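You operate a simulated robot arm through the tools that you are given. There is no shell and no other tool.

You run a simulated two-armed robot. Do the job below in one go: nothing can be reset, and whatever is moved stays where it is left.

Task
Wipe up the spill on the top of the dark table with the red cloth and put it back.

Only the result counts: the job must be done as asked and must still hold three seconds after the hand-in. Knocking over, shifting, dropping, spilling or breaking anything else fails it. Flat cloth is picked up by pressing the open fingertips on it (5 to 10 N) and closing them slowly along it; thin cloth reads only 2 to 8 mm in the jaws.

Robot
Two 7-joint arms with two-finger parallel grippers on one trunk, on a base that drives. Base frame: it is fixed to the floor where the robot stands at the start and does not move with it; the origin is under the middle of the robot, x ahead of it, y to its left, z up. Units: mm, rad, N and s.
The left shoulder is at the start at [60, 147, 467], the right one opposite. With the tool pointing down near the work surface each hand reaches from about 100 to 680 mm from the robot's upright axis, wherever it stands, measured 20 degrees to its own side. Places, roughly: red cloth [3250, 2250, 750]. Payload 3.43 kg a hand.
The tool frame of a hand sits at the grasp point between the pads (the TCP): z along the fingers, y along the line on which they close. The tips reach 30 mm beyond it. Largest opening 94 mm; finger width 28, thickness 10; the body of the gripper, 50 by 96 mm, starts 55 mm behind the TCP.
Orientation is that of the tool frame in the base frame, as a unit quaternion [x, y, z, w]. With the fingers straight down and closing along the base's y, the tool's x points along the base's -x, its y along +y and its z along -z.

Tools
- The arms move only by the tool nudge_tool. It takes "left_targets", "right_targets" or both (then of equal length, played together; a hand with none holds still); each is one flat list of numbers, 7 for each row, row after row: the shift along the base's x, y, z in mm, then the turn, a rotation vector about the base's x, y, z in rad, then the gripper command, from -1 (shut) to 1 (fully open), values between in proportion. In form: [x, y, z, rx, ry, rz, gripper, x, y, z, rx, ry, rz, gripper, ...]. A call has 1 to 20 rows; each row shifts and turns the commanded pose from where the row before left it. A row lasts 0.2 s, in which the tool goes at most 50 mm and 0.15 rad; a call with a longer step from one row to the next is refused whole, and so is a gripper value outside its range. A pose out of reach is approached as far as the arm can. The call stops where the force on the tool passes 40 N (or 10 N more than at its start, if that is more) or the arm is blocked; 0.2 s more then pass. Each finger travels about 72 mm/s and halts on what it meets, pressing with about 37 N; the grip force reading is that of the motor and also rises with nothing between the fingers. The clock runs only during rows and for 0.2 s after the last one: add rows that do not move to give the fingers time. The reply holds the time, the measured pose of the TCP, the force on the tool along the base axes, the opening and the grip force, in the units named above and with some noise, with the torque about the TCP (base axes, N m) and any sound that the robot's microphone picked up.
- Cameras (640 x 400 px; columns grow to the right, rows downward): "scene" is now at [58.5, -6.7, 1135.2]; the picture's right is [-0.12, -0.99, 0.00], its down [-0.40, 0.05, -0.92] and it looks along [0.91, -0.11, -0.40] (base axes); focal length 271 px, centre (320, 200). "left" rides on the left gripper at [76, -14, -102] in its tool frame; the picture's right is [0.18, 0.98, 0.00], its down [-0.75, 0.14, -0.64] and it looks along [-0.63, 0.12, 0.77] (tool axes); focal length 243 px, centre (320, 200). "right" rides on the right gripper at [76, 14, -103] in its tool frame; the picture's right is [-0.18, 0.98, 0.00], its down [-0.75, -0.14, -0.64] and it looks along [-0.63, -0.12, 0.77] (tool axes); focal length 243 px, centre (320, 200). There is no depth. A picture from a camera that has moved, and an enlarged one, comes with that camera's place and axes in the base frame and with its lens. The place of the scene camera against the robot may be out by one fixed shift of up to 18 mm in any direction.
- camera(camera): a new picture of that camera. The clock stands still meanwhile.
- lift_body(by): slides the trunk up (or, below 0, down) by that many mm; the arms and the scene camera ride with it, the base frame stays. It gives what a move gives, with no picture.
- drive_base(legs): drives the robot by 1 to 6 legs, each [ahead, left, turn to the left] in mm, mm and rad, along the robot's own axes; the way and the turn of a leg run together, so that a leg with both is an arc; at most 1500 mm and 3.142 rad a leg. The arms and the cameras ride along, it lands a little off, and it stops where it bumps. It gives what a move gives.
- turn_head(pan, tilt): turns the head with the scene camera to pan (to the left, within 1.501 rad either way) and tilt (down, from -0.506 to 1.204), counted from straight ahead of the robot. It gives what a move gives.
- inspect(camera, box): a new picture of the part [left, top, right, bottom] of that camera's present view, enlarged. The clock stands still meanwhile.
- sign_off(): hands the job in; it is judged then, once.

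Nothing tells you exact positions but the pictures and the camera data. Unless the task says otherwise, let go and move clear before handing in.

The tools are called after "Call:" as name(argument=value, ...) on one line, values as JSON. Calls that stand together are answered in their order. nudge_tool: Moves the arms, as the interface text tells. Its arguments: {"type":"object","properties":{"left_targets":{"type":"array","items":{"type":"number"}},"right_targets":{"type":"array","items":{"type":"number"}}},"required":[]} The other tools are called the same way: lift_body (by) slides the trunk up or down; drive_base (legs) drives the base; turn_head (pan, tilt) turns the head that bears the scene camera; camera (camera) takes a picture; inspect (camera, box) takes an enlarged picture of a part of a camera's view; sign_off () hands the job in.

At the start:

```text
time_s: 0.0
left_tcp_pos: [296.3, 95.2, 907.0]
left_tool_rot: [0.0, 1.0, 0.0, 0.0]
left_contact_force: [0.8, -0.8, 0.2]
left_moment: [0.0, -0.02, -0.02]
left_grip_width: 93.9
left_grip_force: 0.0
right_tcp_pos: [459.6, -242.8, 831.4]
right_tool_rot: [0.001, 1.0, 0.0, 0.001]
right_contact_force: [-0.7, -0.1, 0.7]
right_moment: [-0.03, -0.02, 0.01]
right_grip_width: 94.0
right_grip_force: 0.0
trunk travel left (down, up): [-175.0, 75.0]
robot x, y, heading: [-1.3, -1.6, -0.005]
head pan, tilt: [-0.12, 0.412]
```

scene: 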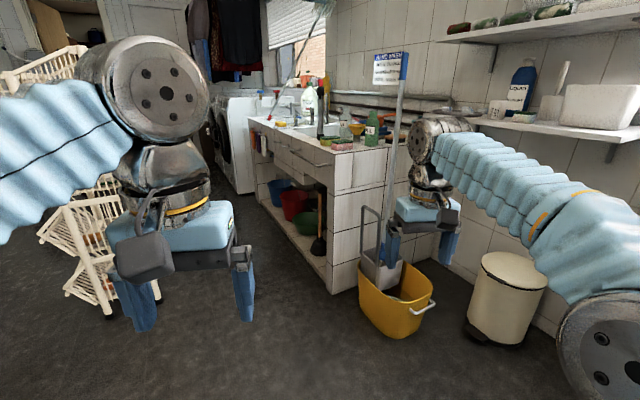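
right: 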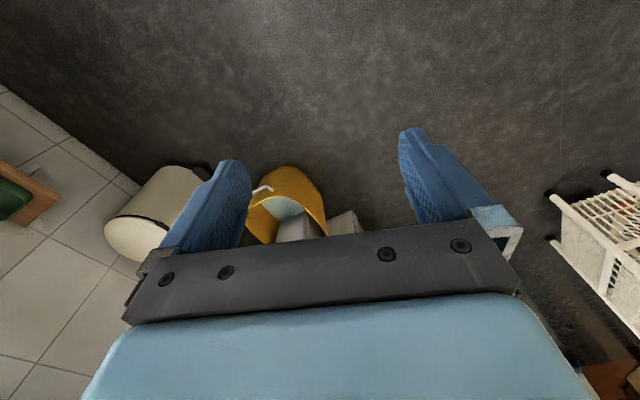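
left: 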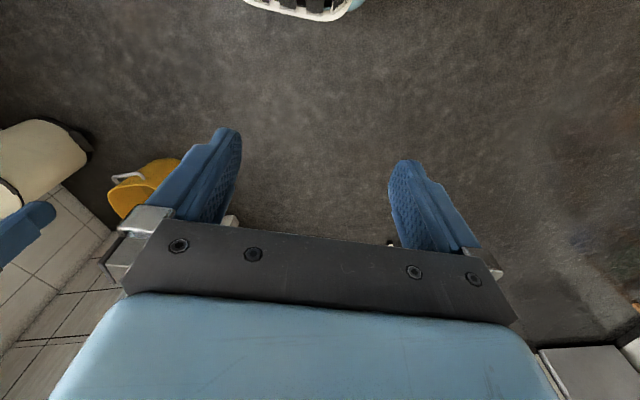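

I see a utility room with a tiled counter ahead, a yellow bucket and a bin to the right, and laundry racks to the left. The red cloth should be far ahead-left at about [3250, 2250, 750], so I'll look around with the head first.

Call:
turn_head(pan=0.6, tilt=0.2)

Call:
camera(camera="scene")

Call:
turn_head(pan=1.3, tilt=0.3)

Call:
camera(camera="scene")

Call:
turn_head(pan=-1.2, tilt=0.3)

Call:
camera(camera="scene")

```text
time_s: 1.1
left_tcp_pos: [297.1, 94.6, 906.8]
left_tool_rot: [-0.001, 1.0, 0.0, -0.001]
left_contact_force: [-0.2, 0.0, 0.4]
left_moment: [0.06, 0.02, 0.0]
left_grip_width: 94.0
left_grip_force: 0.1
right_tcp_pos: [458.4, -243.4, 830.6]
right_tool_rot: [0.001, 1.0, 0.001, 0.0]
right_contact_force: [0.4, 0.1, 0.6]
right_moment: [0.01, 0.01, -0.02]
right_grip_width: 93.9
right_grip_force: 0.1
trunk travel left (down, up): [-175.0, 75.0]
robot x, y, heading: [-0.8, -0.9, 0.004]
head pan, tilt: [0.6, 0.201]
```

```text
taken
camera scene: at [43.6, 57.0, 1154.7], right [0.56, -0.83, 0.0], down [-0.16, -0.11, -0.98], along [0.81, 0.55, -0.2], focal length 271 px, centre (320, 200)
```

scene: 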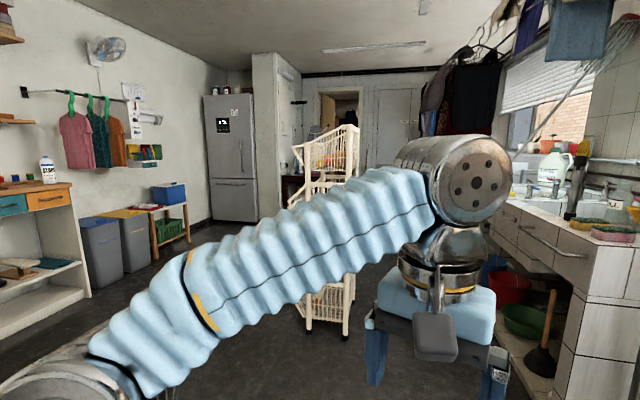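

```text
time_s: 2.1
left_tcp_pos: [297.9, 94.6, 906.7]
left_tool_rot: [-0.001, 1.0, 0.0, 0.0]
left_contact_force: [-0.8, -0.5, 0.0]
left_moment: [0.02, 0.01, 0.03]
left_grip_width: 94.2
left_grip_force: 0.0
right_tcp_pos: [458.7, -243.6, 830.5]
right_tool_rot: [0.0, 1.0, 0.0, 0.0]
right_contact_force: [0.2, -0.7, 0.1]
right_moment: [0.02, 0.02, 0.01]
right_grip_width: 94.1
right_grip_force: 0.2
trunk travel left (down, up): [-175.0, 75.0]
robot x, y, heading: [-0.4, -0.9, 0.003]
head pan, tilt: [1.3, 0.3]
```

```text
taken
camera scene: at [-8.3, 94.3, 1145.5], right [0.96, -0.27, 0.0], down [-0.08, -0.28, -0.96], along [0.26, 0.92, -0.3], focal length 271 px, centre (320, 200)
```

scene: 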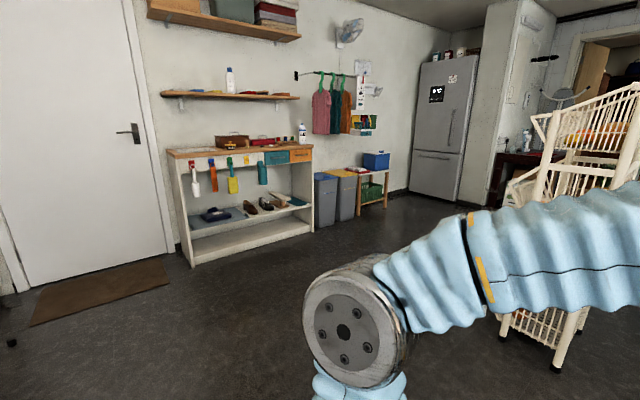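

```text
time_s: 4.4
left_tcp_pos: [297.6, 94.7, 906.2]
left_tool_rot: [0.0, 1.0, 0.0, -0.001]
left_contact_force: [-0.6, 0.1, -0.1]
left_moment: [0.0, 0.0, -0.01]
left_grip_width: 94.0
left_grip_force: 0.0
right_tcp_pos: [459.0, -244.7, 832.2]
right_tool_rot: [0.0, 1.0, 0.0, -0.001]
right_contact_force: [-0.1, -0.5, -0.3]
right_moment: [-0.02, 0.02, 0.0]
right_grip_width: 94.0
right_grip_force: 0.0
trunk travel left (down, up): [-175.0, 75.0]
robot x, y, heading: [-1.9, -2.1, 0.004]
head pan, tilt: [-1.201, 0.3]
```

```text
taken
camera scene: at [0.5, -82.7, 1145.5], right [-0.93, -0.36, 0.0], down [-0.11, 0.28, -0.96], along [0.35, -0.89, -0.3], focal length 271 px, centre (320, 200)
```

scene: 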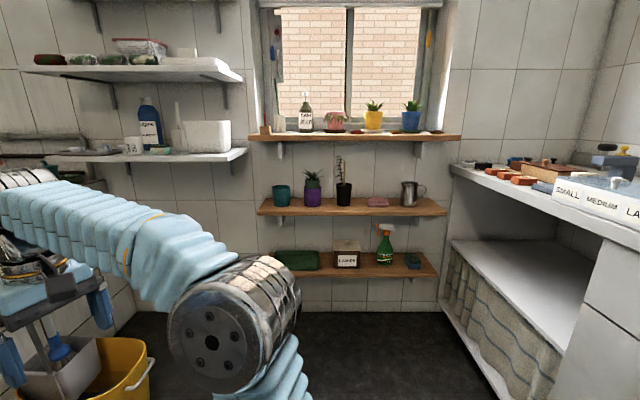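

The dark table seems to be behind the white rack, between the fridge and the counter. I'll zoom in there to plan a way around the rack.

Call:
turn_head(pan=0.6, tilt=0.3)

Call:
inspect(camera="scene", box=[220, 80, 420, 205])

Call:
camera(camera="scene")

Call:
turn_head(pan=0.2, tilt=0.5)

Call:
camera(camera="scene")

```text
time_s: 6.2
left_tcp_pos: [297.5, 94.4, 907.1]
left_tool_rot: [0.0, 1.0, 0.0, 0.0]
left_contact_force: [0.5, 0.4, -0.2]
left_moment: [-0.01, 0.0, -0.02]
left_grip_width: 94.0
left_grip_force: 0.1
right_tcp_pos: [458.7, -243.7, 830.6]
right_tool_rot: [0.0, 1.0, 0.0, 0.0]
right_contact_force: [0.2, -0.2, 0.0]
right_moment: [-0.02, -0.01, -0.06]
right_grip_width: 94.2
right_grip_force: 0.0
trunk travel left (down, up): [-175.0, 75.0]
robot x, y, heading: [-1.8, 1.3, 0.001]
head pan, tilt: [0.6, 0.3]
```

```text
3.20 times, centred on (320, 142) of scene
camera zoom: at [43.8, 57.1, 1145.5], right [0.56, -0.83, 0.0], down [-0.24, -0.17, -0.96], along [0.79, 0.54, -0.3], focal length 868 px, centre (320, 384)
```

zoom: 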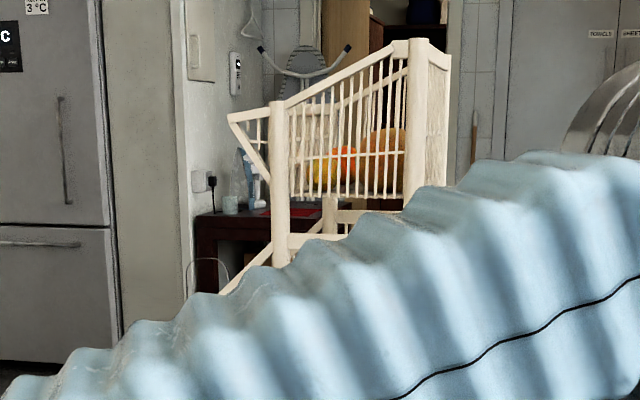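

```text
taken
camera scene: at [43.8, 57.1, 1145.5], right [0.56, -0.83, 0.0], down [-0.24, -0.17, -0.96], along [0.79, 0.54, -0.3], focal length 271 px, centre (320, 200)
```

scene: 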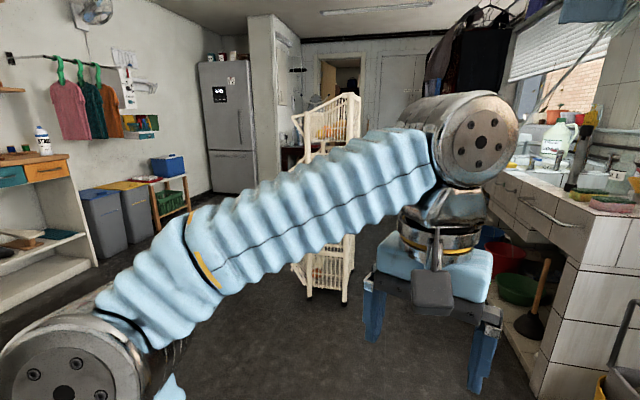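

```text
time_s: 7.1
left_tcp_pos: [297.5, 94.2, 905.9]
left_tool_rot: [0.001, 1.0, 0.0, 0.0]
left_contact_force: [0.4, -0.3, -0.6]
left_moment: [0.01, 0.01, 0.0]
left_grip_width: 93.9
left_grip_force: 0.0
right_tcp_pos: [457.8, -244.1, 831.5]
right_tool_rot: [0.0, 1.0, 0.0, 0.0]
right_contact_force: [0.1, 0.3, 0.0]
right_moment: [-0.01, 0.02, 0.02]
right_grip_width: 94.1
right_grip_force: 0.1
trunk travel left (down, up): [-175.0, 75.0]
robot x, y, heading: [-0.0, 0.2, 0.003]
head pan, tilt: [0.201, 0.499]
```

```text
taken
camera scene: at [55.9, 22.6, 1127.1], right [0.2, -0.98, 0.0], down [-0.47, -0.1, -0.88], along [0.86, 0.18, -0.48], focal length 271 px, centre (320, 200)
```

scene: 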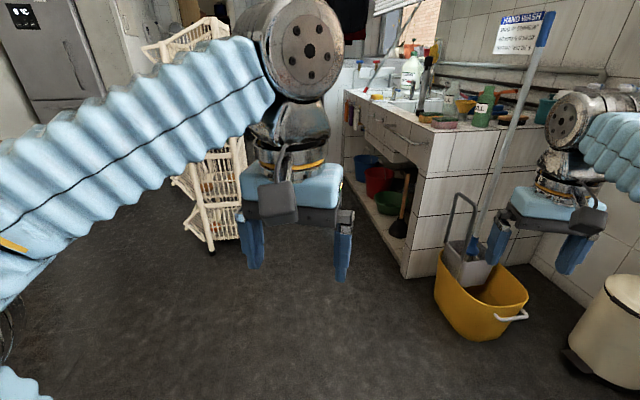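

The rack stands between me and the dark table, and the room is turned about 0.37 rad to the left of my heading. The floor left of the rack looks wide open, so I'll turn to face along the room and strafe left in steps, checking as I go.

Call:
drive_base(legs=[[0, 0, 0.37], [0, 900, 0]])

Call:
turn_head(pan=0.0, tilt=0.35)

Call:
camera(camera="scene")

Call:
turn_head(pan=-0.5, tilt=0.4)

Call:
camera(camera="scene")

```text
time_s: 12.9
left_tcp_pos: [-76.1, 1029.2, 906.3]
left_tool_rot: [-0.181, 0.984, 0.0, 0.0]
left_contact_force: [-1.0, 0.0, -0.4]
left_moment: [-0.01, 0.02, -0.02]
left_grip_width: 94.1
left_grip_force: 0.1
right_tcp_pos: [194.9, 771.0, 830.8]
right_tool_rot: [-0.18, 0.984, 0.0, 0.001]
right_contact_force: [0.0, 1.4, 0.3]
right_moment: [0.02, 0.01, 0.0]
right_grip_width: 94.1
right_grip_force: 0.1
trunk travel left (down, up): [-175.0, 75.0]
robot x, y, heading: [-320.7, 840.4, 0.371]
head pan, tilt: [0.201, 0.499]
```

```text
time_s: 13.7
left_tcp_pos: [-75.0, 1029.5, 906.5]
left_tool_rot: [-0.181, 0.983, -0.001, 0.0]
left_contact_force: [-0.3, -0.7, -0.4]
left_moment: [-0.02, 0.04, 0.02]
left_grip_width: 93.8
left_grip_force: 0.0
right_tcp_pos: [194.6, 770.4, 830.3]
right_tool_rot: [-0.181, 0.984, 0.0, 0.0]
right_contact_force: [0.5, -0.7, 0.1]
right_moment: [0.01, 0.03, 0.01]
right_grip_width: 93.9
right_grip_force: 0.0
trunk travel left (down, up): [-175.0, 75.0]
robot x, y, heading: [-317.7, 836.1, 0.363]
head pan, tilt: [0.0, 0.351]
```

```text
taken
camera scene: at [-264.9, 862.9, 1140.7], right [0.36, -0.93, 0.0], down [-0.32, -0.12, -0.94], along [0.88, 0.33, -0.34], focal length 271 px, centre (320, 200)
```

scene: 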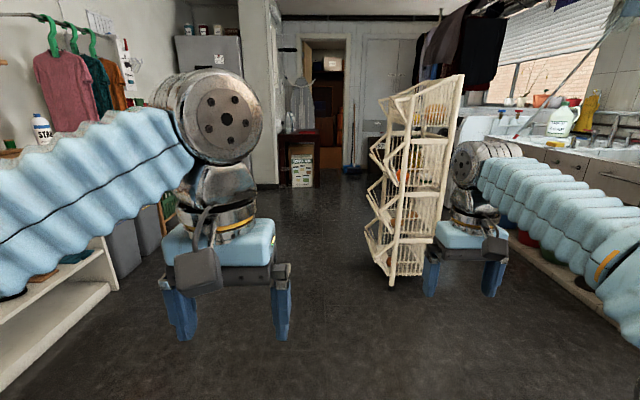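

```text
time_s: 14.6
left_tcp_pos: [-76.2, 1029.5, 906.6]
left_tool_rot: [-0.181, 0.984, -0.001, 0.0]
left_contact_force: [-0.4, 0.4, 1.2]
left_moment: [0.02, -0.04, 0.02]
left_grip_width: 94.2
left_grip_force: 0.1
right_tcp_pos: [195.2, 771.3, 830.3]
right_tool_rot: [-0.18, 0.984, 0.0, 0.001]
right_contact_force: [-0.2, 0.6, 0.0]
right_moment: [-0.01, -0.01, -0.01]
right_grip_width: 94.2
right_grip_force: 0.0
trunk travel left (down, up): [-175.0, 75.0]
robot x, y, heading: [-324.2, 836.4, 0.365]
head pan, tilt: [-0.499, 0.4]
```

```text
taken
camera scene: at [-260.1, 817.3, 1136.2], right [-0.14, -0.99, 0.0], down [-0.39, 0.05, -0.92], along [0.91, -0.12, -0.39], focal length 271 px, centre (320, 200)
```

scene: 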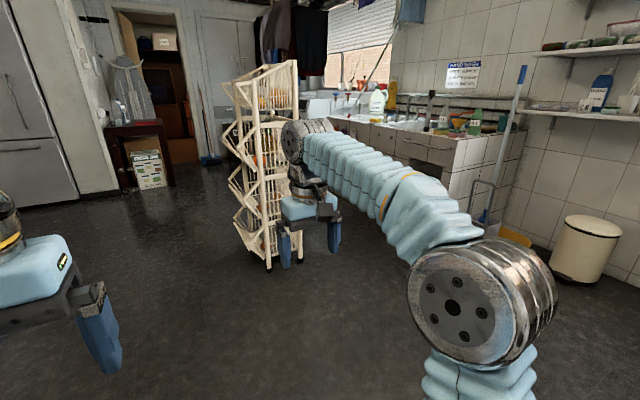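

I'm now facing along the room at about [-321, 838]. The dark table is ahead by the pillar with a box under it, and the rack is on the right. I'll zoom in on the table before driving closer.

Call:
inspect(camera="scene", box=[80, 40, 240, 200])

Call:
drive_base(legs=[[0, 250, 0], [1200, 0, 0]])

Call:
turn_head(pan=-0.1, tilt=0.35)

Call:
camera(camera="scene")

Call:
turn_head(pan=-1.2, tilt=0.6)

Call:
camera(camera="scene")

```text
2.50 times, centred on (160, 120) of scene
camera zoom: at [-260.1, 817.3, 1136.2], right [-0.14, -0.99, 0.0], down [-0.39, 0.05, -0.92], along [0.91, -0.12, -0.39], focal length 678 px, centre (720, 400)
```

zoom: 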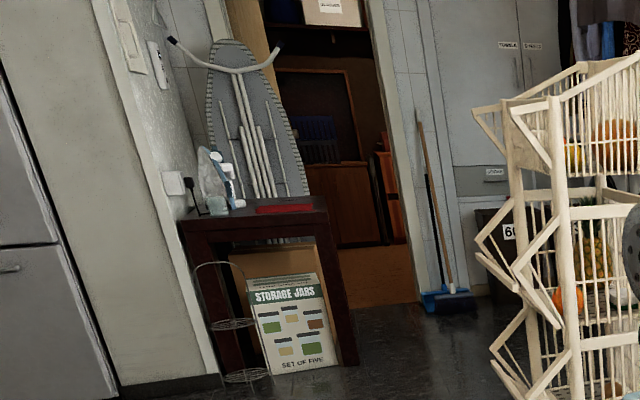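

```text
time_s: 22.4
left_tcp_pos: [1009.8, 1707.8, 907.2]
left_tool_rot: [-0.179, 0.984, 0.0, 0.0]
left_contact_force: [-0.4, 0.0, -0.1]
left_moment: [0.02, 0.01, -0.05]
left_grip_width: 94.1
left_grip_force: 0.1
right_tcp_pos: [1278.9, 1447.6, 831.0]
right_tool_rot: [-0.179, 0.984, 0.0, 0.002]
right_contact_force: [-1.0, 0.8, -0.1]
right_moment: [-0.02, -0.03, 0.0]
right_grip_width: 94.0
right_grip_force: 0.1
trunk travel left (down, up): [-175.0, 75.0]
robot x, y, heading: [763.8, 1514.8, 0.365]
head pan, tilt: [-0.499, 0.4]
```

```text
time_s: 23.2
left_tcp_pos: [1010.0, 1707.5, 906.7]
left_tool_rot: [-0.179, 0.984, 0.0, 0.0]
left_contact_force: [-0.3, 0.5, -0.3]
left_moment: [0.0, -0.01, 0.0]
left_grip_width: 94.0
left_grip_force: 0.1
right_tcp_pos: [1279.4, 1448.6, 830.8]
right_tool_rot: [-0.179, 0.984, -0.001, 0.0]
right_contact_force: [-0.1, -0.9, -0.4]
right_moment: [0.02, 0.0, 0.03]
right_grip_width: 94.2
right_grip_force: 0.1
trunk travel left (down, up): [-175.0, 75.0]
robot x, y, heading: [765.6, 1518.6, 0.359]
head pan, tilt: [-0.099, 0.351]
```

```text
taken
camera scene: at [823.0, 1533.3, 1140.7], right [0.26, -0.97, 0.0], down [-0.33, -0.09, -0.94], along [0.91, 0.24, -0.34], focal length 271 px, centre (320, 200)
```

scene: 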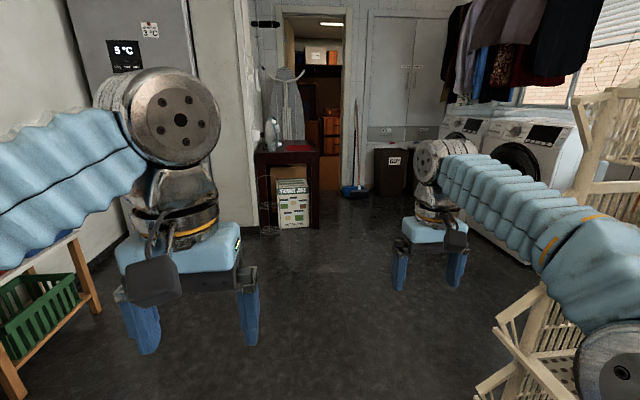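

```text
time_s: 24.6
left_tcp_pos: [1008.7, 1708.4, 907.5]
left_tool_rot: [-0.179, 0.984, 0.0, 0.0]
left_contact_force: [-0.2, 0.0, 0.7]
left_moment: [0.01, 0.0, -0.02]
left_grip_width: 94.1
left_grip_force: 0.0
right_tcp_pos: [1279.3, 1449.1, 831.5]
right_tool_rot: [-0.179, 0.984, 0.0, 0.001]
right_contact_force: [-1.7, 0.0, -0.7]
right_moment: [-0.01, -0.03, 0.0]
right_grip_width: 94.1
right_grip_force: 0.0
trunk travel left (down, up): [-175.0, 75.0]
robot x, y, heading: [765.0, 1516.7, 0.359]
head pan, tilt: [-1.201, 0.6]
```

```text
taken
camera scene: at [791.9, 1443.6, 1118.0], right [-0.75, -0.67, 0.0], down [-0.38, 0.42, -0.83], along [0.55, -0.62, -0.56], focal length 271 px, centre (320, 200)
```

scene: 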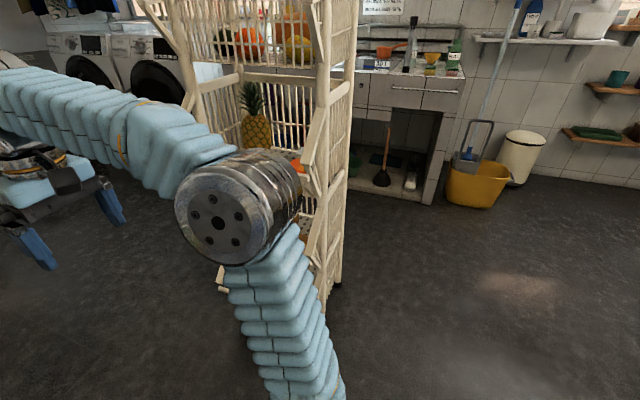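

The table is about 2.4 m ahead, with its left end by the pillar, and the rack is close to my right elbow. I'll strafe left a bit more to clear the rack, then drive ahead and look again.

Call:
drive_base(legs=[[0, 220, 0], [1000, 0, 0]])

Call:
turn_head(pan=-0.15, tilt=0.4)

Call:
camera(camera="scene")

Call:
inspect(camera="scene", box=[230, 80, 390, 240])

```text
time_s: 30.9
left_tcp_pos: [1854.4, 2250.0, 906.1]
left_tool_rot: [-0.174, 0.985, 0.0, 0.0]
left_contact_force: [-1.1, 0.3, 0.1]
left_moment: [0.04, 0.0, -0.02]
left_grip_width: 93.6
left_grip_force: 0.0
right_tcp_pos: [2120.7, 1988.3, 831.6]
right_tool_rot: [-0.174, 0.985, 0.001, 0.002]
right_contact_force: [0.1, -0.3, 0.5]
right_moment: [-0.01, 0.0, -0.01]
right_grip_width: 94.1
right_grip_force: 0.0
trunk travel left (down, up): [-175.0, 75.0]
robot x, y, heading: [1606.9, 2059.1, 0.352]
head pan, tilt: [-1.201, 0.6]
```

```text
time_s: 32.2
left_tcp_pos: [1855.0, 2248.9, 907.4]
left_tool_rot: [-0.175, 0.985, 0.0, 0.0]
left_contact_force: [0.6, 0.1, 0.1]
left_moment: [-0.01, -0.04, -0.01]
left_grip_width: 94.1
left_grip_force: 0.0
right_tcp_pos: [2122.7, 1987.2, 830.5]
right_tool_rot: [-0.174, 0.985, 0.0, 0.0]
right_contact_force: [-0.6, -0.1, 0.2]
right_moment: [0.01, 0.0, 0.02]
right_grip_width: 93.9
right_grip_force: 0.0
trunk travel left (down, up): [-175.0, 75.0]
robot x, y, heading: [1608.4, 2055.0, 0.349]
head pan, tilt: [-0.15, 0.4]
```

```text
taken
camera scene: at [1667.4, 2071.2, 1136.2], right [0.2, -0.98, 0.0], down [-0.38, -0.08, -0.92], along [0.9, 0.18, -0.39], focal length 271 px, centre (320, 200)
```

scene: 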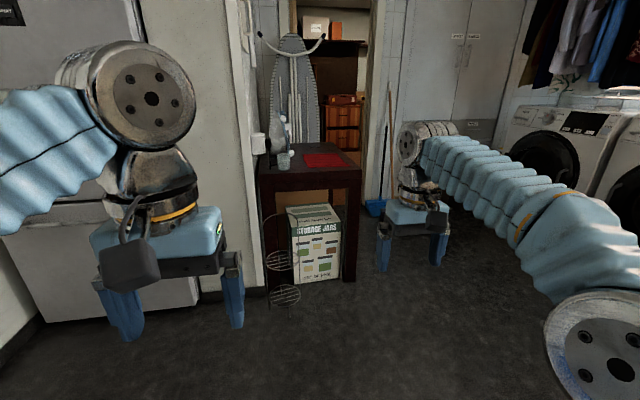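

```text
2.50 times, centred on (310, 160) of scene
camera zoom: at [1667.4, 2071.2, 1136.2], right [0.2, -0.98, 0.0], down [-0.38, -0.08, -0.92], along [0.9, 0.18, -0.39], focal length 678 px, centre (345, 300)
```

zoom: 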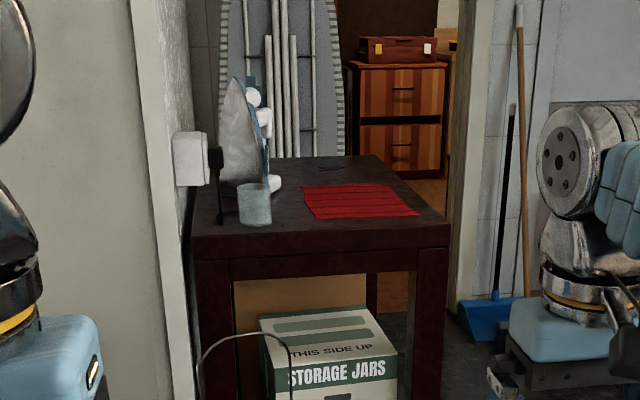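

The dark side table holds an iron, a glass and the red cloth, with a dark spill blot behind the cloth. The right side looks best to work from, because the spill and cloth are each only about 150 mm in from that edge. I'll move ahead a bit and look right to check for clearance before strafing.

Call:
drive_base(legs=[[500, 0, 0]])

Call:
turn_head(pan=-0.9, tilt=0.5)

Call:
camera(camera="scene")

Call:
turn_head(pan=-1.5, tilt=0.5)

Call:
camera(camera="scene")

Call:
turn_head(pan=0.0, tilt=0.5)

Call:
camera(camera="scene")

Call:
turn_head(pan=0.0, tilt=1.2)

Call:
camera(camera="scene")

```text
time_s: 35.2
left_tcp_pos: [2317.9, 2422.6, 907.9]
left_tool_rot: [-0.177, 0.984, 0.0, -0.001]
left_contact_force: [-0.3, -1.7, 0.2]
left_moment: [0.0, 0.01, -0.01]
left_grip_width: 94.1
left_grip_force: 0.1
right_tcp_pos: [2587.3, 2162.1, 831.7]
right_tool_rot: [-0.177, 0.984, 0.001, 0.001]
right_contact_force: [-0.7, -0.3, 0.5]
right_moment: [-0.02, -0.01, 0.0]
right_grip_width: 94.0
right_grip_force: 0.0
trunk travel left (down, up): [-175.0, 75.0]
robot x, y, heading: [2075.2, 2227.7, 0.357]
head pan, tilt: [-0.15, 0.4]
```

```text
time_s: 36.3
left_tcp_pos: [2318.9, 2421.8, 907.0]
left_tool_rot: [-0.179, 0.984, 0.0, 0.0]
left_contact_force: [0.7, 0.3, -0.4]
left_moment: [0.03, 0.01, -0.01]
left_grip_width: 93.7
left_grip_force: 0.1
right_tcp_pos: [2587.8, 2162.9, 829.3]
right_tool_rot: [-0.178, 0.984, 0.0, 0.0]
right_contact_force: [0.4, -0.2, -0.4]
right_moment: [0.0, 0.01, -0.01]
right_grip_width: 94.0
right_grip_force: 0.0
trunk travel left (down, up): [-175.0, 75.0]
robot x, y, heading: [2069.6, 2227.3, 0.357]
head pan, tilt: [-0.901, 0.499]
```

```text
taken
camera scene: at [2119.2, 2177.3, 1127.1], right [-0.52, -0.86, 0.0], down [-0.41, 0.25, -0.88], along [0.75, -0.45, -0.48], focal length 271 px, centre (320, 200)
```

scene: 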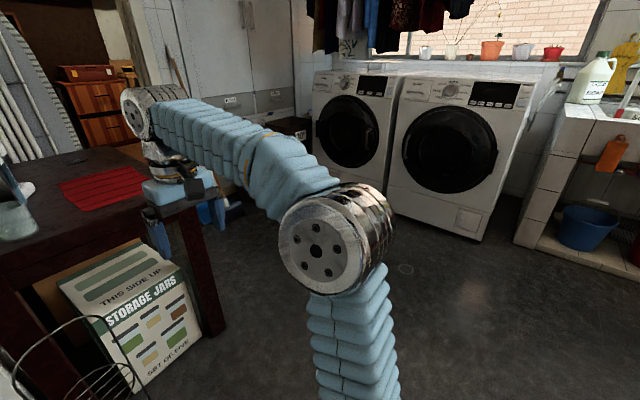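

```text
time_s: 37.3
left_tcp_pos: [2317.1, 2422.3, 907.3]
left_tool_rot: [-0.179, 0.984, -0.001, 0.0]
left_contact_force: [0.3, -0.8, 0.2]
left_moment: [0.03, 0.01, 0.0]
left_grip_width: 94.0
left_grip_force: 0.1
right_tcp_pos: [2587.8, 2163.7, 831.9]
right_tool_rot: [-0.178, 0.984, 0.0, 0.001]
right_contact_force: [-0.2, 0.8, -0.3]
right_moment: [-0.02, 0.02, 0.03]
right_grip_width: 94.0
right_grip_force: 0.1
trunk travel left (down, up): [-175.0, 75.0]
robot x, y, heading: [2075.1, 2229.7, 0.352]
head pan, tilt: [-1.499, 0.499]
```

```text
taken
camera scene: at [2079.1, 2141.6, 1127.1], right [-0.91, -0.42, 0.0], down [-0.2, 0.44, -0.88], along [0.37, -0.8, -0.48], focal length 271 px, centre (320, 200)
```

scene: 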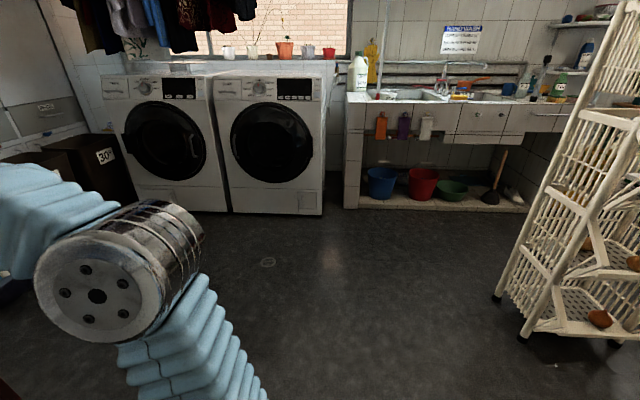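

```text
time_s: 38.9
left_tcp_pos: [2317.3, 2423.0, 907.4]
left_tool_rot: [-0.178, 0.984, 0.0, 0.0]
left_contact_force: [0.6, -0.6, 0.2]
left_moment: [-0.02, 0.03, 0.0]
left_grip_width: 93.9
left_grip_force: 0.0
right_tcp_pos: [2587.6, 2163.0, 832.5]
right_tool_rot: [-0.178, 0.984, 0.001, 0.0]
right_contact_force: [1.2, -1.0, 0.6]
right_moment: [0.02, -0.03, -0.01]
right_grip_width: 94.1
right_grip_force: 0.1
trunk travel left (down, up): [-175.0, 75.0]
robot x, y, heading: [2072.4, 2232.7, 0.359]
head pan, tilt: [0.0, 0.499]
```

```text
taken
camera scene: at [2126.5, 2256.0, 1127.1], right [0.35, -0.94, 0.0], down [-0.45, -0.17, -0.88], along [0.82, 0.31, -0.48], focal length 271 px, centre (320, 200)
```

scene: 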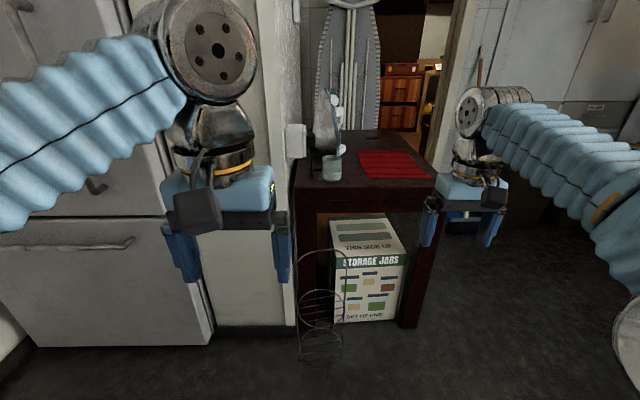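

```text
time_s: 39.9
left_tcp_pos: [2318.6, 2423.0, 906.8]
left_tool_rot: [-0.179, 0.984, 0.0, 0.0]
left_contact_force: [-0.5, 0.4, 0.4]
left_moment: [0.02, 0.02, 0.02]
left_grip_width: 94.2
left_grip_force: 0.0
right_tcp_pos: [2587.3, 2163.9, 830.1]
right_tool_rot: [-0.178, 0.984, 0.0, 0.001]
right_contact_force: [0.0, 0.1, 0.0]
right_moment: [-0.02, 0.02, 0.02]
right_grip_width: 94.0
right_grip_force: 0.1
trunk travel left (down, up): [-175.0, 75.0]
robot x, y, heading: [2073.5, 2231.2, 0.359]
head pan, tilt: [0.0, 1.201]
```

```text
taken
camera scene: at [2093.7, 2243.8, 1073.4], right [0.35, -0.94, 0.0], down [-0.87, -0.33, -0.36], along [0.34, 0.13, -0.93], focal length 271 px, centre (320, 200)
```

scene: 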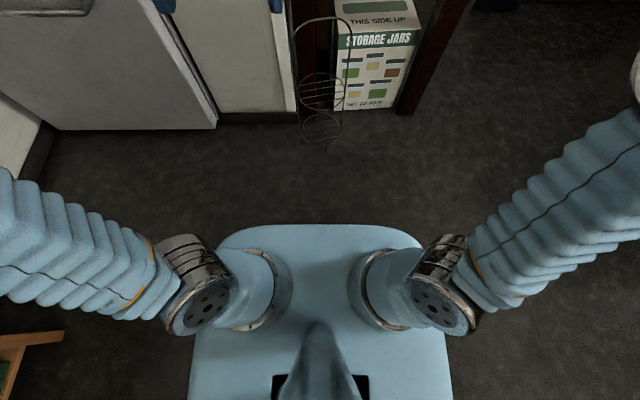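

The spill side is reachable from the right of the table, and the floor between the table, washers and rack looks clear. I'll strafe right, drive ahead past the table corner, turn left to face its right side, and look.

Call:
drive_base(legs=[[0, -1220, 0], [1000, 0, 0], [0, 0, 1.571]])

Call:
turn_head(pan=0.0, tilt=0.5)

Call:
camera(camera="scene")

Call:
inspect(camera="scene", box=[200, 80, 440, 230])

Call:
turn_head(pan=-0.6, tilt=0.5)

Call:
camera(camera="scene")

```text
time_s: 54.6
left_tcp_pos: [3225.0, 1707.6, 907.9]
left_tool_rot: [0.826, -0.563, 0.0, 0.0]
left_contact_force: [0.1, 0.0, 0.3]
left_moment: [0.02, 0.0, 0.01]
left_grip_width: 94.0
left_grip_force: 0.1
right_tcp_pos: [3480.4, 1982.2, 830.0]
right_tool_rot: [0.826, -0.563, -0.001, -0.001]
right_contact_force: [-0.5, 0.1, -0.5]
right_moment: [0.04, 0.02, 0.01]
right_grip_width: 94.3
right_grip_force: 0.1
trunk travel left (down, up): [-175.0, 75.0]
robot x, y, heading: [3425.0, 1466.2, 1.943]
head pan, tilt: [0.0, 1.201]
```

```text
time_s: 55.6
left_tcp_pos: [3225.4, 1709.3, 907.5]
left_tool_rot: [0.827, -0.563, 0.0, 0.0]
left_contact_force: [-0.4, 0.1, 0.4]
left_moment: [-0.02, 0.03, -0.01]
left_grip_width: 94.0
left_grip_force: 0.0
right_tcp_pos: [3480.1, 1981.7, 832.3]
right_tool_rot: [0.826, -0.563, 0.0, 0.0]
right_contact_force: [1.2, 0.8, -0.4]
right_moment: [-0.01, 0.02, -0.03]
right_grip_width: 94.1
right_grip_force: 0.0
trunk travel left (down, up): [-175.0, 75.0]
robot x, y, heading: [3420.5, 1465.8, 1.944]
head pan, tilt: [0.0, 0.499]
```

```text
taken
camera scene: at [3395.5, 1527.1, 1127.0], right [0.93, 0.37, 0.0], down [0.18, -0.45, -0.88], along [-0.32, 0.82, -0.48], focal length 271 px, centre (320, 200)
```

scene: 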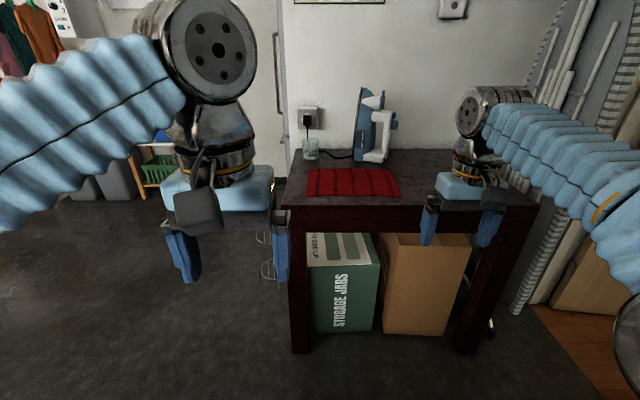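

```text
2.67 times, centred on (320, 155) of scene
camera zoom: at [3395.5, 1527.1, 1127.0], right [0.93, 0.37, 0.0], down [0.18, -0.45, -0.88], along [-0.32, 0.82, -0.48], focal length 723 px, centre (320, 320)
```

zoom: 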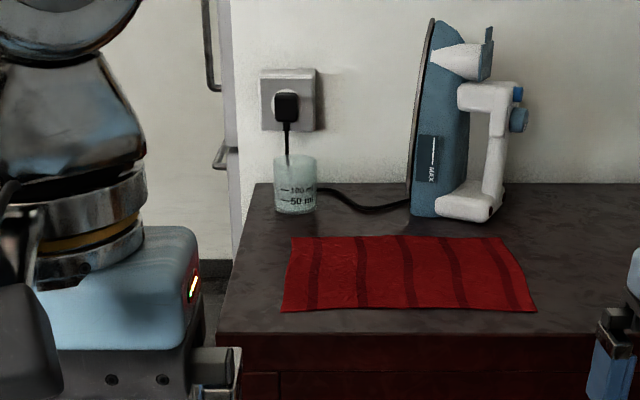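

```text
time_s: 56.6
left_tcp_pos: [3225.6, 1708.1, 906.0]
left_tool_rot: [0.826, -0.564, 0.0, 0.001]
left_contact_force: [0.2, 0.8, -0.7]
left_moment: [-0.04, 0.02, 0.05]
left_grip_width: 94.0
left_grip_force: 0.1
right_tcp_pos: [3480.7, 1981.7, 829.3]
right_tool_rot: [0.826, -0.563, -0.001, 0.0]
right_contact_force: [-0.5, -0.1, 0.3]
right_moment: [0.02, 0.02, -0.02]
right_grip_width: 93.9
right_grip_force: 0.1
trunk travel left (down, up): [-175.0, 75.0]
robot x, y, heading: [3422.8, 1467.9, 1.943]
head pan, tilt: [-0.6, 0.499]
```

```text
taken
camera scene: at [3449.1, 1531.1, 1127.1], right [0.97, -0.22, 0.0], down [-0.11, -0.47, -0.88], along [0.2, 0.86, -0.48], focal length 271 px, centre (320, 200)
```

scene: 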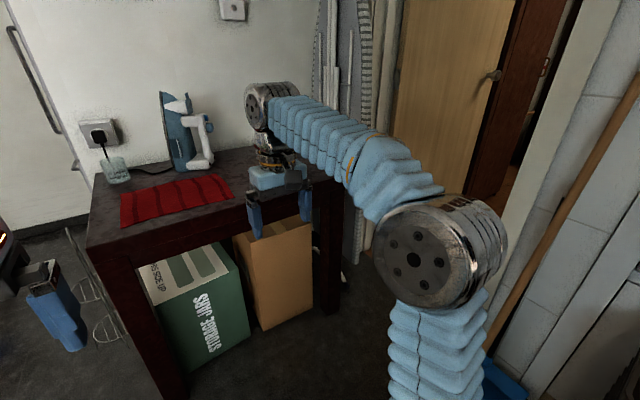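

I'm now facing the table's right side. The tabletop is at about z=730, the cloth is about 300×230 mm around [3181, 2373], and the iron and glass stand behind it. My right gripper hides the spill, so I'll pull it back and up and then look again.

Call:
nudge_tool(right_targets=[15, -40, 25, 0, 0, 0, 1, 15, -40, 25, 0, 0, 0, 1, 15, -40, 25, 0, 0, 0, 1, 15, -40, 25, 0, 0, 0, 1])

Call:
turn_head(pan=-0.2, tilt=0.5)

Call:
camera(camera="scene")

Call:
inspect(camera="scene", box=[260, 110, 500, 260])

```text
time_s: 57.6
left_tcp_pos: [3224.8, 1709.5, 906.4]
left_tool_rot: [0.826, -0.564, 0.0, 0.001]
left_contact_force: [1.1, 1.9, 0.8]
left_moment: [-0.13, 0.05, 0.01]
left_grip_width: 94.0
left_grip_force: 0.1
right_tcp_pos: [3536.3, 1853.0, 913.2]
right_tool_rot: [0.826, -0.563, -0.009, 0.005]
right_contact_force: [1.5, 0.9, -1.3]
right_moment: [-0.12, 0.06, -0.03]
right_grip_width: 93.6
right_grip_force: 0.1
right hand out of reach, approached as far as the arm can: row 4
trunk travel left (down, up): [-175.0, 75.0]
robot x, y, heading: [3422.3, 1466.0, 1.944]
head pan, tilt: [-0.6, 0.499]
```

```text
time_s: 58.5
left_tcp_pos: [3223.7, 1707.0, 907.1]
left_tool_rot: [0.825, -0.564, 0.001, -0.001]
left_contact_force: [-0.5, -0.7, 0.1]
left_moment: [-0.02, 0.01, -0.02]
left_grip_width: 94.0
left_grip_force: 0.0
right_tcp_pos: [3534.5, 1850.4, 915.4]
right_tool_rot: [0.827, -0.561, -0.011, 0.004]
right_contact_force: [0.2, -0.4, -0.2]
right_moment: [0.02, -0.01, 0.02]
right_grip_width: 94.1
right_grip_force: 0.0
trunk travel left (down, up): [-175.0, 75.0]
robot x, y, heading: [3421.2, 1464.4, 1.948]
head pan, tilt: [-0.201, 0.499]
```

```text
taken
camera scene: at [3413.1, 1532.0, 1127.1], right [0.99, 0.17, 0.0], down [0.08, -0.47, -0.88], along [-0.15, 0.86, -0.48], focal length 271 px, centre (320, 200)
```

scene: 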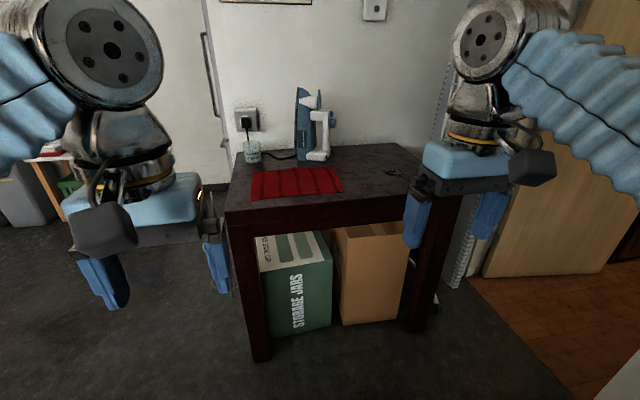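

```text
2.67 times, centred on (380, 185) of scene
camera zoom: at [3413.1, 1532.0, 1127.1], right [0.99, 0.17, 0.0], down [0.08, -0.47, -0.88], along [-0.15, 0.86, -0.48], focal length 723 px, centre (160, 240)
```

zoom: 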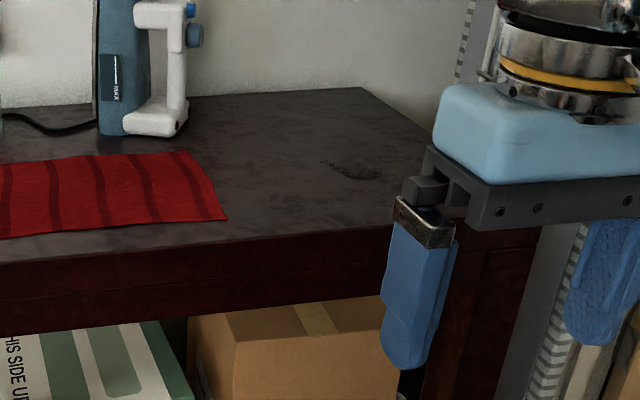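

The spill is a dark blot about 100 mm across around [3523, 2490], roughly 360 mm to the right of the cloth's centre along the table. I'll move the left arm aside, raise the trunk a little and close in on the table so the right hand can reach both.

Call:
nudge_tool(left_targets=[-40, -16, 0, 0, 0, 0, 1, -40, -16, 0, 0, 0, 0, 1, -40, -16, 0, 0, 0, 0, 1, -40, -16, 0, 0, 0, 0, 1])

Call:
lift_body(by=60)

Call:
drive_base(legs=[[0, -90, 0], [280, 0, 0]])

Call:
turn_head(pan=-0.1, tilt=0.8)

Call:
camera(camera="scene")

Call:
camera(camera="right")

```text
time_s: 59.5
left_tcp_pos: [3064.1, 1645.2, 904.5]
left_tool_rot: [0.826, -0.563, -0.001, 0.0]
left_contact_force: [0.5, 0.1, 0.0]
left_moment: [0.0, 0.01, -0.01]
left_grip_width: 93.8
left_grip_force: 0.1
right_tcp_pos: [3536.4, 1852.1, 915.4]
right_tool_rot: [0.826, -0.564, -0.009, 0.004]
right_contact_force: [0.4, -0.4, 0.6]
right_moment: [-0.02, 0.0, -0.02]
right_grip_width: 94.3
right_grip_force: 0.2
trunk travel left (down, up): [-175.0, 75.0]
robot x, y, heading: [3419.9, 1467.6, 1.941]
head pan, tilt: [-0.201, 0.499]
```

```text
time_s: 60.5
left_tcp_pos: [3063.9, 1646.6, 964.7]
left_tool_rot: [0.826, -0.564, 0.0, 0.0]
left_contact_force: [-0.2, -0.3, 0.3]
left_moment: [0.01, 0.0, 0.01]
left_grip_width: 94.3
left_grip_force: 0.1
right_tcp_pos: [3535.2, 1851.5, 973.9]
right_tool_rot: [0.826, -0.564, -0.009, 0.004]
right_contact_force: [0.0, -0.5, 0.3]
right_moment: [-0.01, -0.01, -0.01]
right_grip_width: 93.9
right_grip_force: 0.1
trunk travel left (down, up): [-235.0, 15.0]
robot x, y, heading: [3421.0, 1466.7, 1.946]
head pan, tilt: [-0.201, 0.499]
```

```text
time_s: 63.2
left_tcp_pos: [3042.7, 1943.7, 963.7]
left_tool_rot: [0.826, -0.564, 0.0, 0.001]
left_contact_force: [0.3, -1.3, 1.0]
left_moment: [0.02, 0.0, 0.02]
left_grip_width: 93.9
left_grip_force: 0.0
right_tcp_pos: [3515.4, 2147.7, 974.5]
right_tool_rot: [0.825, -0.565, -0.009, 0.004]
right_contact_force: [-0.1, 0.5, 0.1]
right_moment: [0.01, -0.01, -0.01]
right_grip_width: 93.7
right_grip_force: 0.0
trunk travel left (down, up): [-235.0, 15.0]
robot x, y, heading: [3398.9, 1764.4, 1.941]
head pan, tilt: [-0.201, 0.499]
```

```text
time_s: 64.0
left_tcp_pos: [3041.7, 1943.6, 962.8]
left_tool_rot: [0.826, -0.564, 0.0, 0.0]
left_contact_force: [0.9, 0.1, 0.3]
left_moment: [-0.02, 0.0, 0.03]
left_grip_width: 94.0
left_grip_force: 0.1
right_tcp_pos: [3513.7, 2148.5, 975.2]
right_tool_rot: [0.825, -0.566, -0.009, 0.004]
right_contact_force: [0.2, -0.1, 0.9]
right_moment: [0.01, -0.02, -0.04]
right_grip_width: 93.8
right_grip_force: 0.0
trunk travel left (down, up): [-235.0, 15.0]
robot x, y, heading: [3398.7, 1761.8, 1.943]
head pan, tilt: [-0.099, 0.799]
```

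```text
taken
camera scene: at [3385.2, 1817.3, 1161.2], right [0.96, 0.27, 0.0], down [0.19, -0.69, -0.7], along [-0.19, 0.67, -0.72], focal length 271 px, centre (320, 200)
```

scene: 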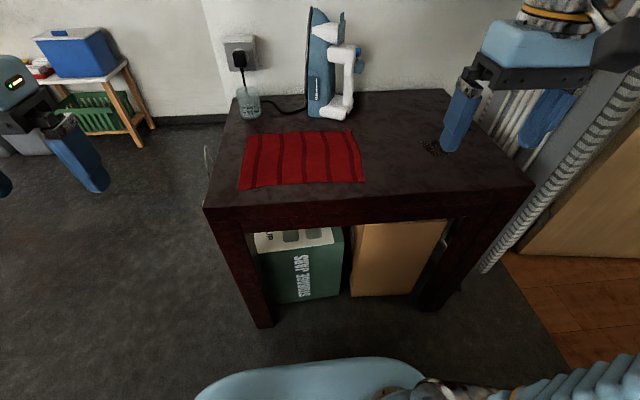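

```text
taken
camera right: at [3532.5, 2071.4, 1077.2], right [-0.98, -0.18, 0.02], down [-0.13, 0.75, 0.65], along [-0.13, 0.63, -0.76], focal length 243 px, centre (320, 200)
```

right: 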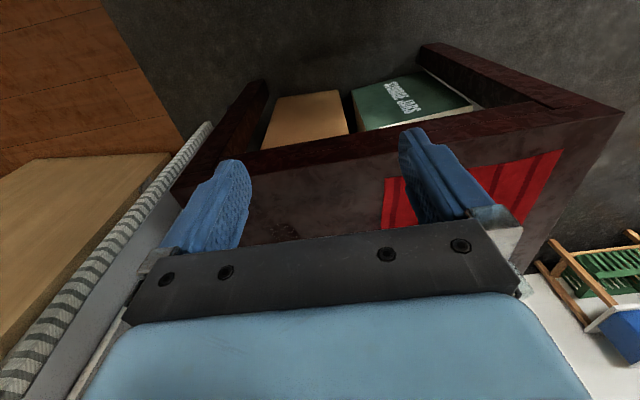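

Everything matches a tabletop at z≈730: the cloth's right edge is near [3322, 2422] and the spill near [3515, 2490]. I'll drive the last 130 mm in and check again.

Call:
drive_base(legs=[[130, 0, 0]])

Call:
turn_head(pan=-0.1, tilt=0.9)

Call:
camera(camera="scene")

```text
time_s: 65.3
left_tcp_pos: [2997.1, 2063.6, 964.5]
left_tool_rot: [0.826, -0.564, 0.0, 0.0]
left_contact_force: [0.3, 0.4, 0.1]
left_moment: [-0.02, 0.02, 0.04]
left_grip_width: 94.1
left_grip_force: 0.2
right_tcp_pos: [3468.8, 2268.1, 975.8]
right_tool_rot: [0.825, -0.565, -0.009, 0.004]
right_contact_force: [-0.3, 0.3, 0.2]
right_moment: [0.02, -0.02, -0.03]
right_grip_width: 94.0
right_grip_force: 0.1
trunk travel left (down, up): [-235.0, 15.0]
robot x, y, heading: [3351.9, 1882.7, 1.944]
head pan, tilt: [-0.099, 0.799]
```

```text
time_s: 65.9
left_tcp_pos: [2996.3, 2062.7, 963.6]
left_tool_rot: [0.826, -0.564, 0.001, 0.0]
left_contact_force: [0.1, 0.5, -0.1]
left_moment: [-0.02, 0.02, 0.02]
left_grip_width: 93.9
left_grip_force: 0.2
right_tcp_pos: [3469.2, 2267.2, 975.7]
right_tool_rot: [0.824, -0.566, -0.009, 0.004]
right_contact_force: [-0.8, -0.4, -0.3]
right_moment: [0.02, 0.0, 0.01]
right_grip_width: 93.9
right_grip_force: 0.1
trunk travel left (down, up): [-235.0, 15.0]
robot x, y, heading: [3357.0, 1880.6, 1.94]
head pan, tilt: [-0.099, 0.901]
```

```text
taken
camera scene: at [3340.3, 1931.1, 1153.2], right [0.96, 0.27, 0.0], down [0.21, -0.75, -0.62], along [-0.17, 0.6, -0.78], focal length 271 px, centre (320, 200)
```

scene: 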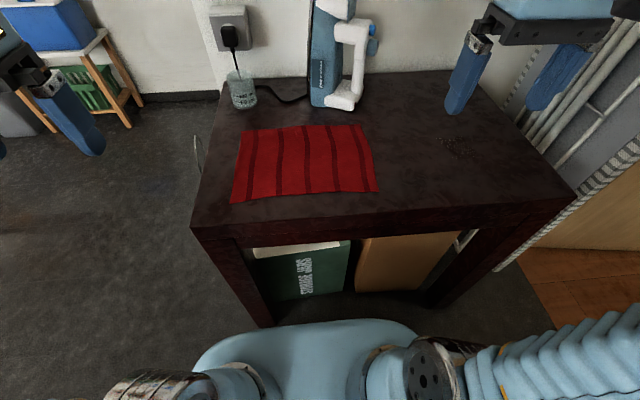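

Call:
inspect(camera="scene", box=[380, 90, 540, 190])

Call:
inspect(camera="scene", box=[190, 60, 430, 210])

```text
4.00 times, centred on (460, 140) of scene
camera zoom: at [3340.3, 1931.1, 1153.2], right [0.96, 0.27, 0.0], down [0.21, -0.75, -0.62], along [-0.17, 0.6, -0.78], focal length 1085 px, centre (-240, 440)
```

zoom: 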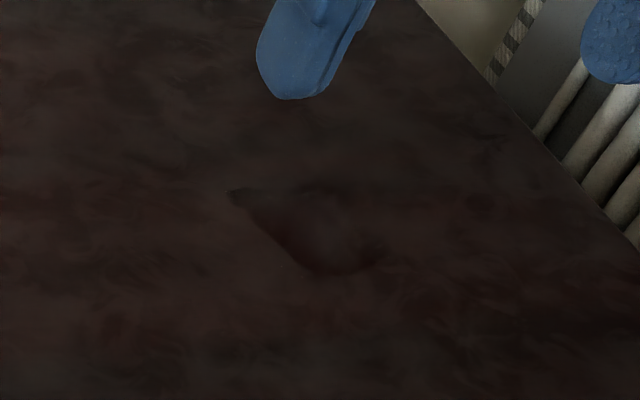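

```text
2.67 times, centred on (310, 135) of scene
camera zoom: at [3340.3, 1931.1, 1153.2], right [0.96, 0.27, 0.0], down [0.21, -0.75, -0.62], along [-0.17, 0.6, -0.78], focal length 723 px, centre (347, 373)
```

zoom: 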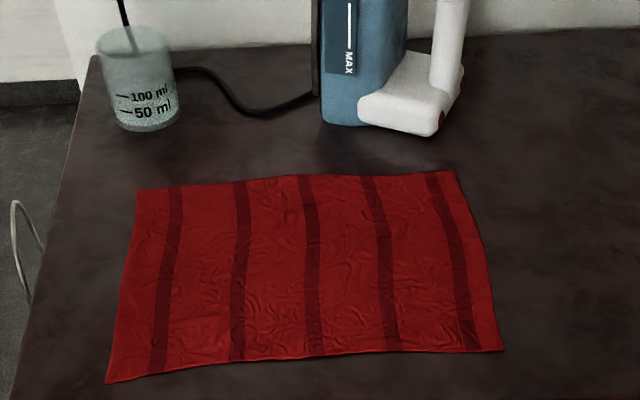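

The spill reads as a dark wet patch about 100 mm across centred near [3518, 2497]. I'll bring the right hand over the cloth's right end at about [3283, 2410], half-open, and check with the wrist and scene cameras.

Call:
nudge_tool(right_targets=[-31, 24, -20, 0, 0, 0, 0.06, -31, 24, -20, 0, 0, 0, 0.06, -31, 24, -20, 0, 0, 0, 0.06, -31, 24, -20, 0, 0, 0, 0.06, -31, 24, -20, 0, 0, 0, 0.06, -31, 24, -20, 0, 0, 0, 0.06, 0, 0, 0, 0, 0, 0, 0.06])

Call:
camera(camera="scene")

Call:
camera(camera="right")

```text
time_s: 67.5
left_tcp_pos: [2995.6, 2064.5, 963.6]
left_tool_rot: [0.825, -0.565, 0.0, 0.0]
left_contact_force: [-1.2, 1.0, 0.5]
left_moment: [-0.03, 0.02, 0.0]
left_grip_width: 93.9
left_grip_force: 0.0
right_tcp_pos: [3283.9, 2414.5, 853.2]
right_tool_rot: [0.825, -0.565, -0.009, 0.004]
right_contact_force: [-0.8, 0.1, -0.3]
right_moment: [-0.01, 0.03, 0.0]
right_grip_width: 50.0
right_grip_force: 0.1
trunk travel left (down, up): [-235.0, 15.0]
robot x, y, heading: [3352.5, 1879.8, 1.947]
head pan, tilt: [-0.099, 0.901]
```

```text
taken
camera scene: at [3340.1, 1931.2, 1153.2], right [0.96, 0.27, 0.0], down [0.21, -0.76, -0.62], along [-0.17, 0.6, -0.78], focal length 271 px, centre (320, 200)
```

scene: 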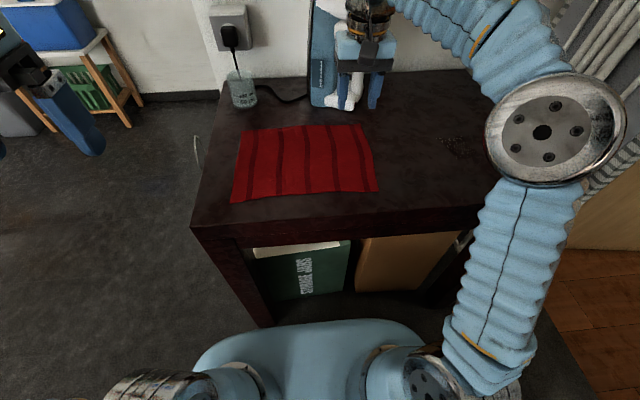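

```text
taken
camera right: at [3301.4, 2337.2, 956.6], right [-0.98, -0.18, 0.02], down [-0.13, 0.75, 0.65], along [-0.13, 0.63, -0.76], focal length 243 px, centre (320, 200)
```

right: 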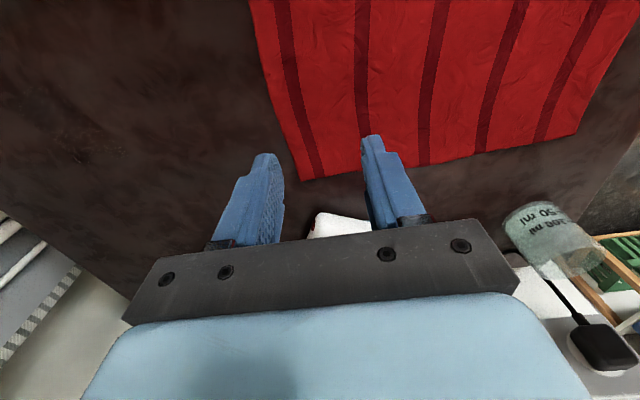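

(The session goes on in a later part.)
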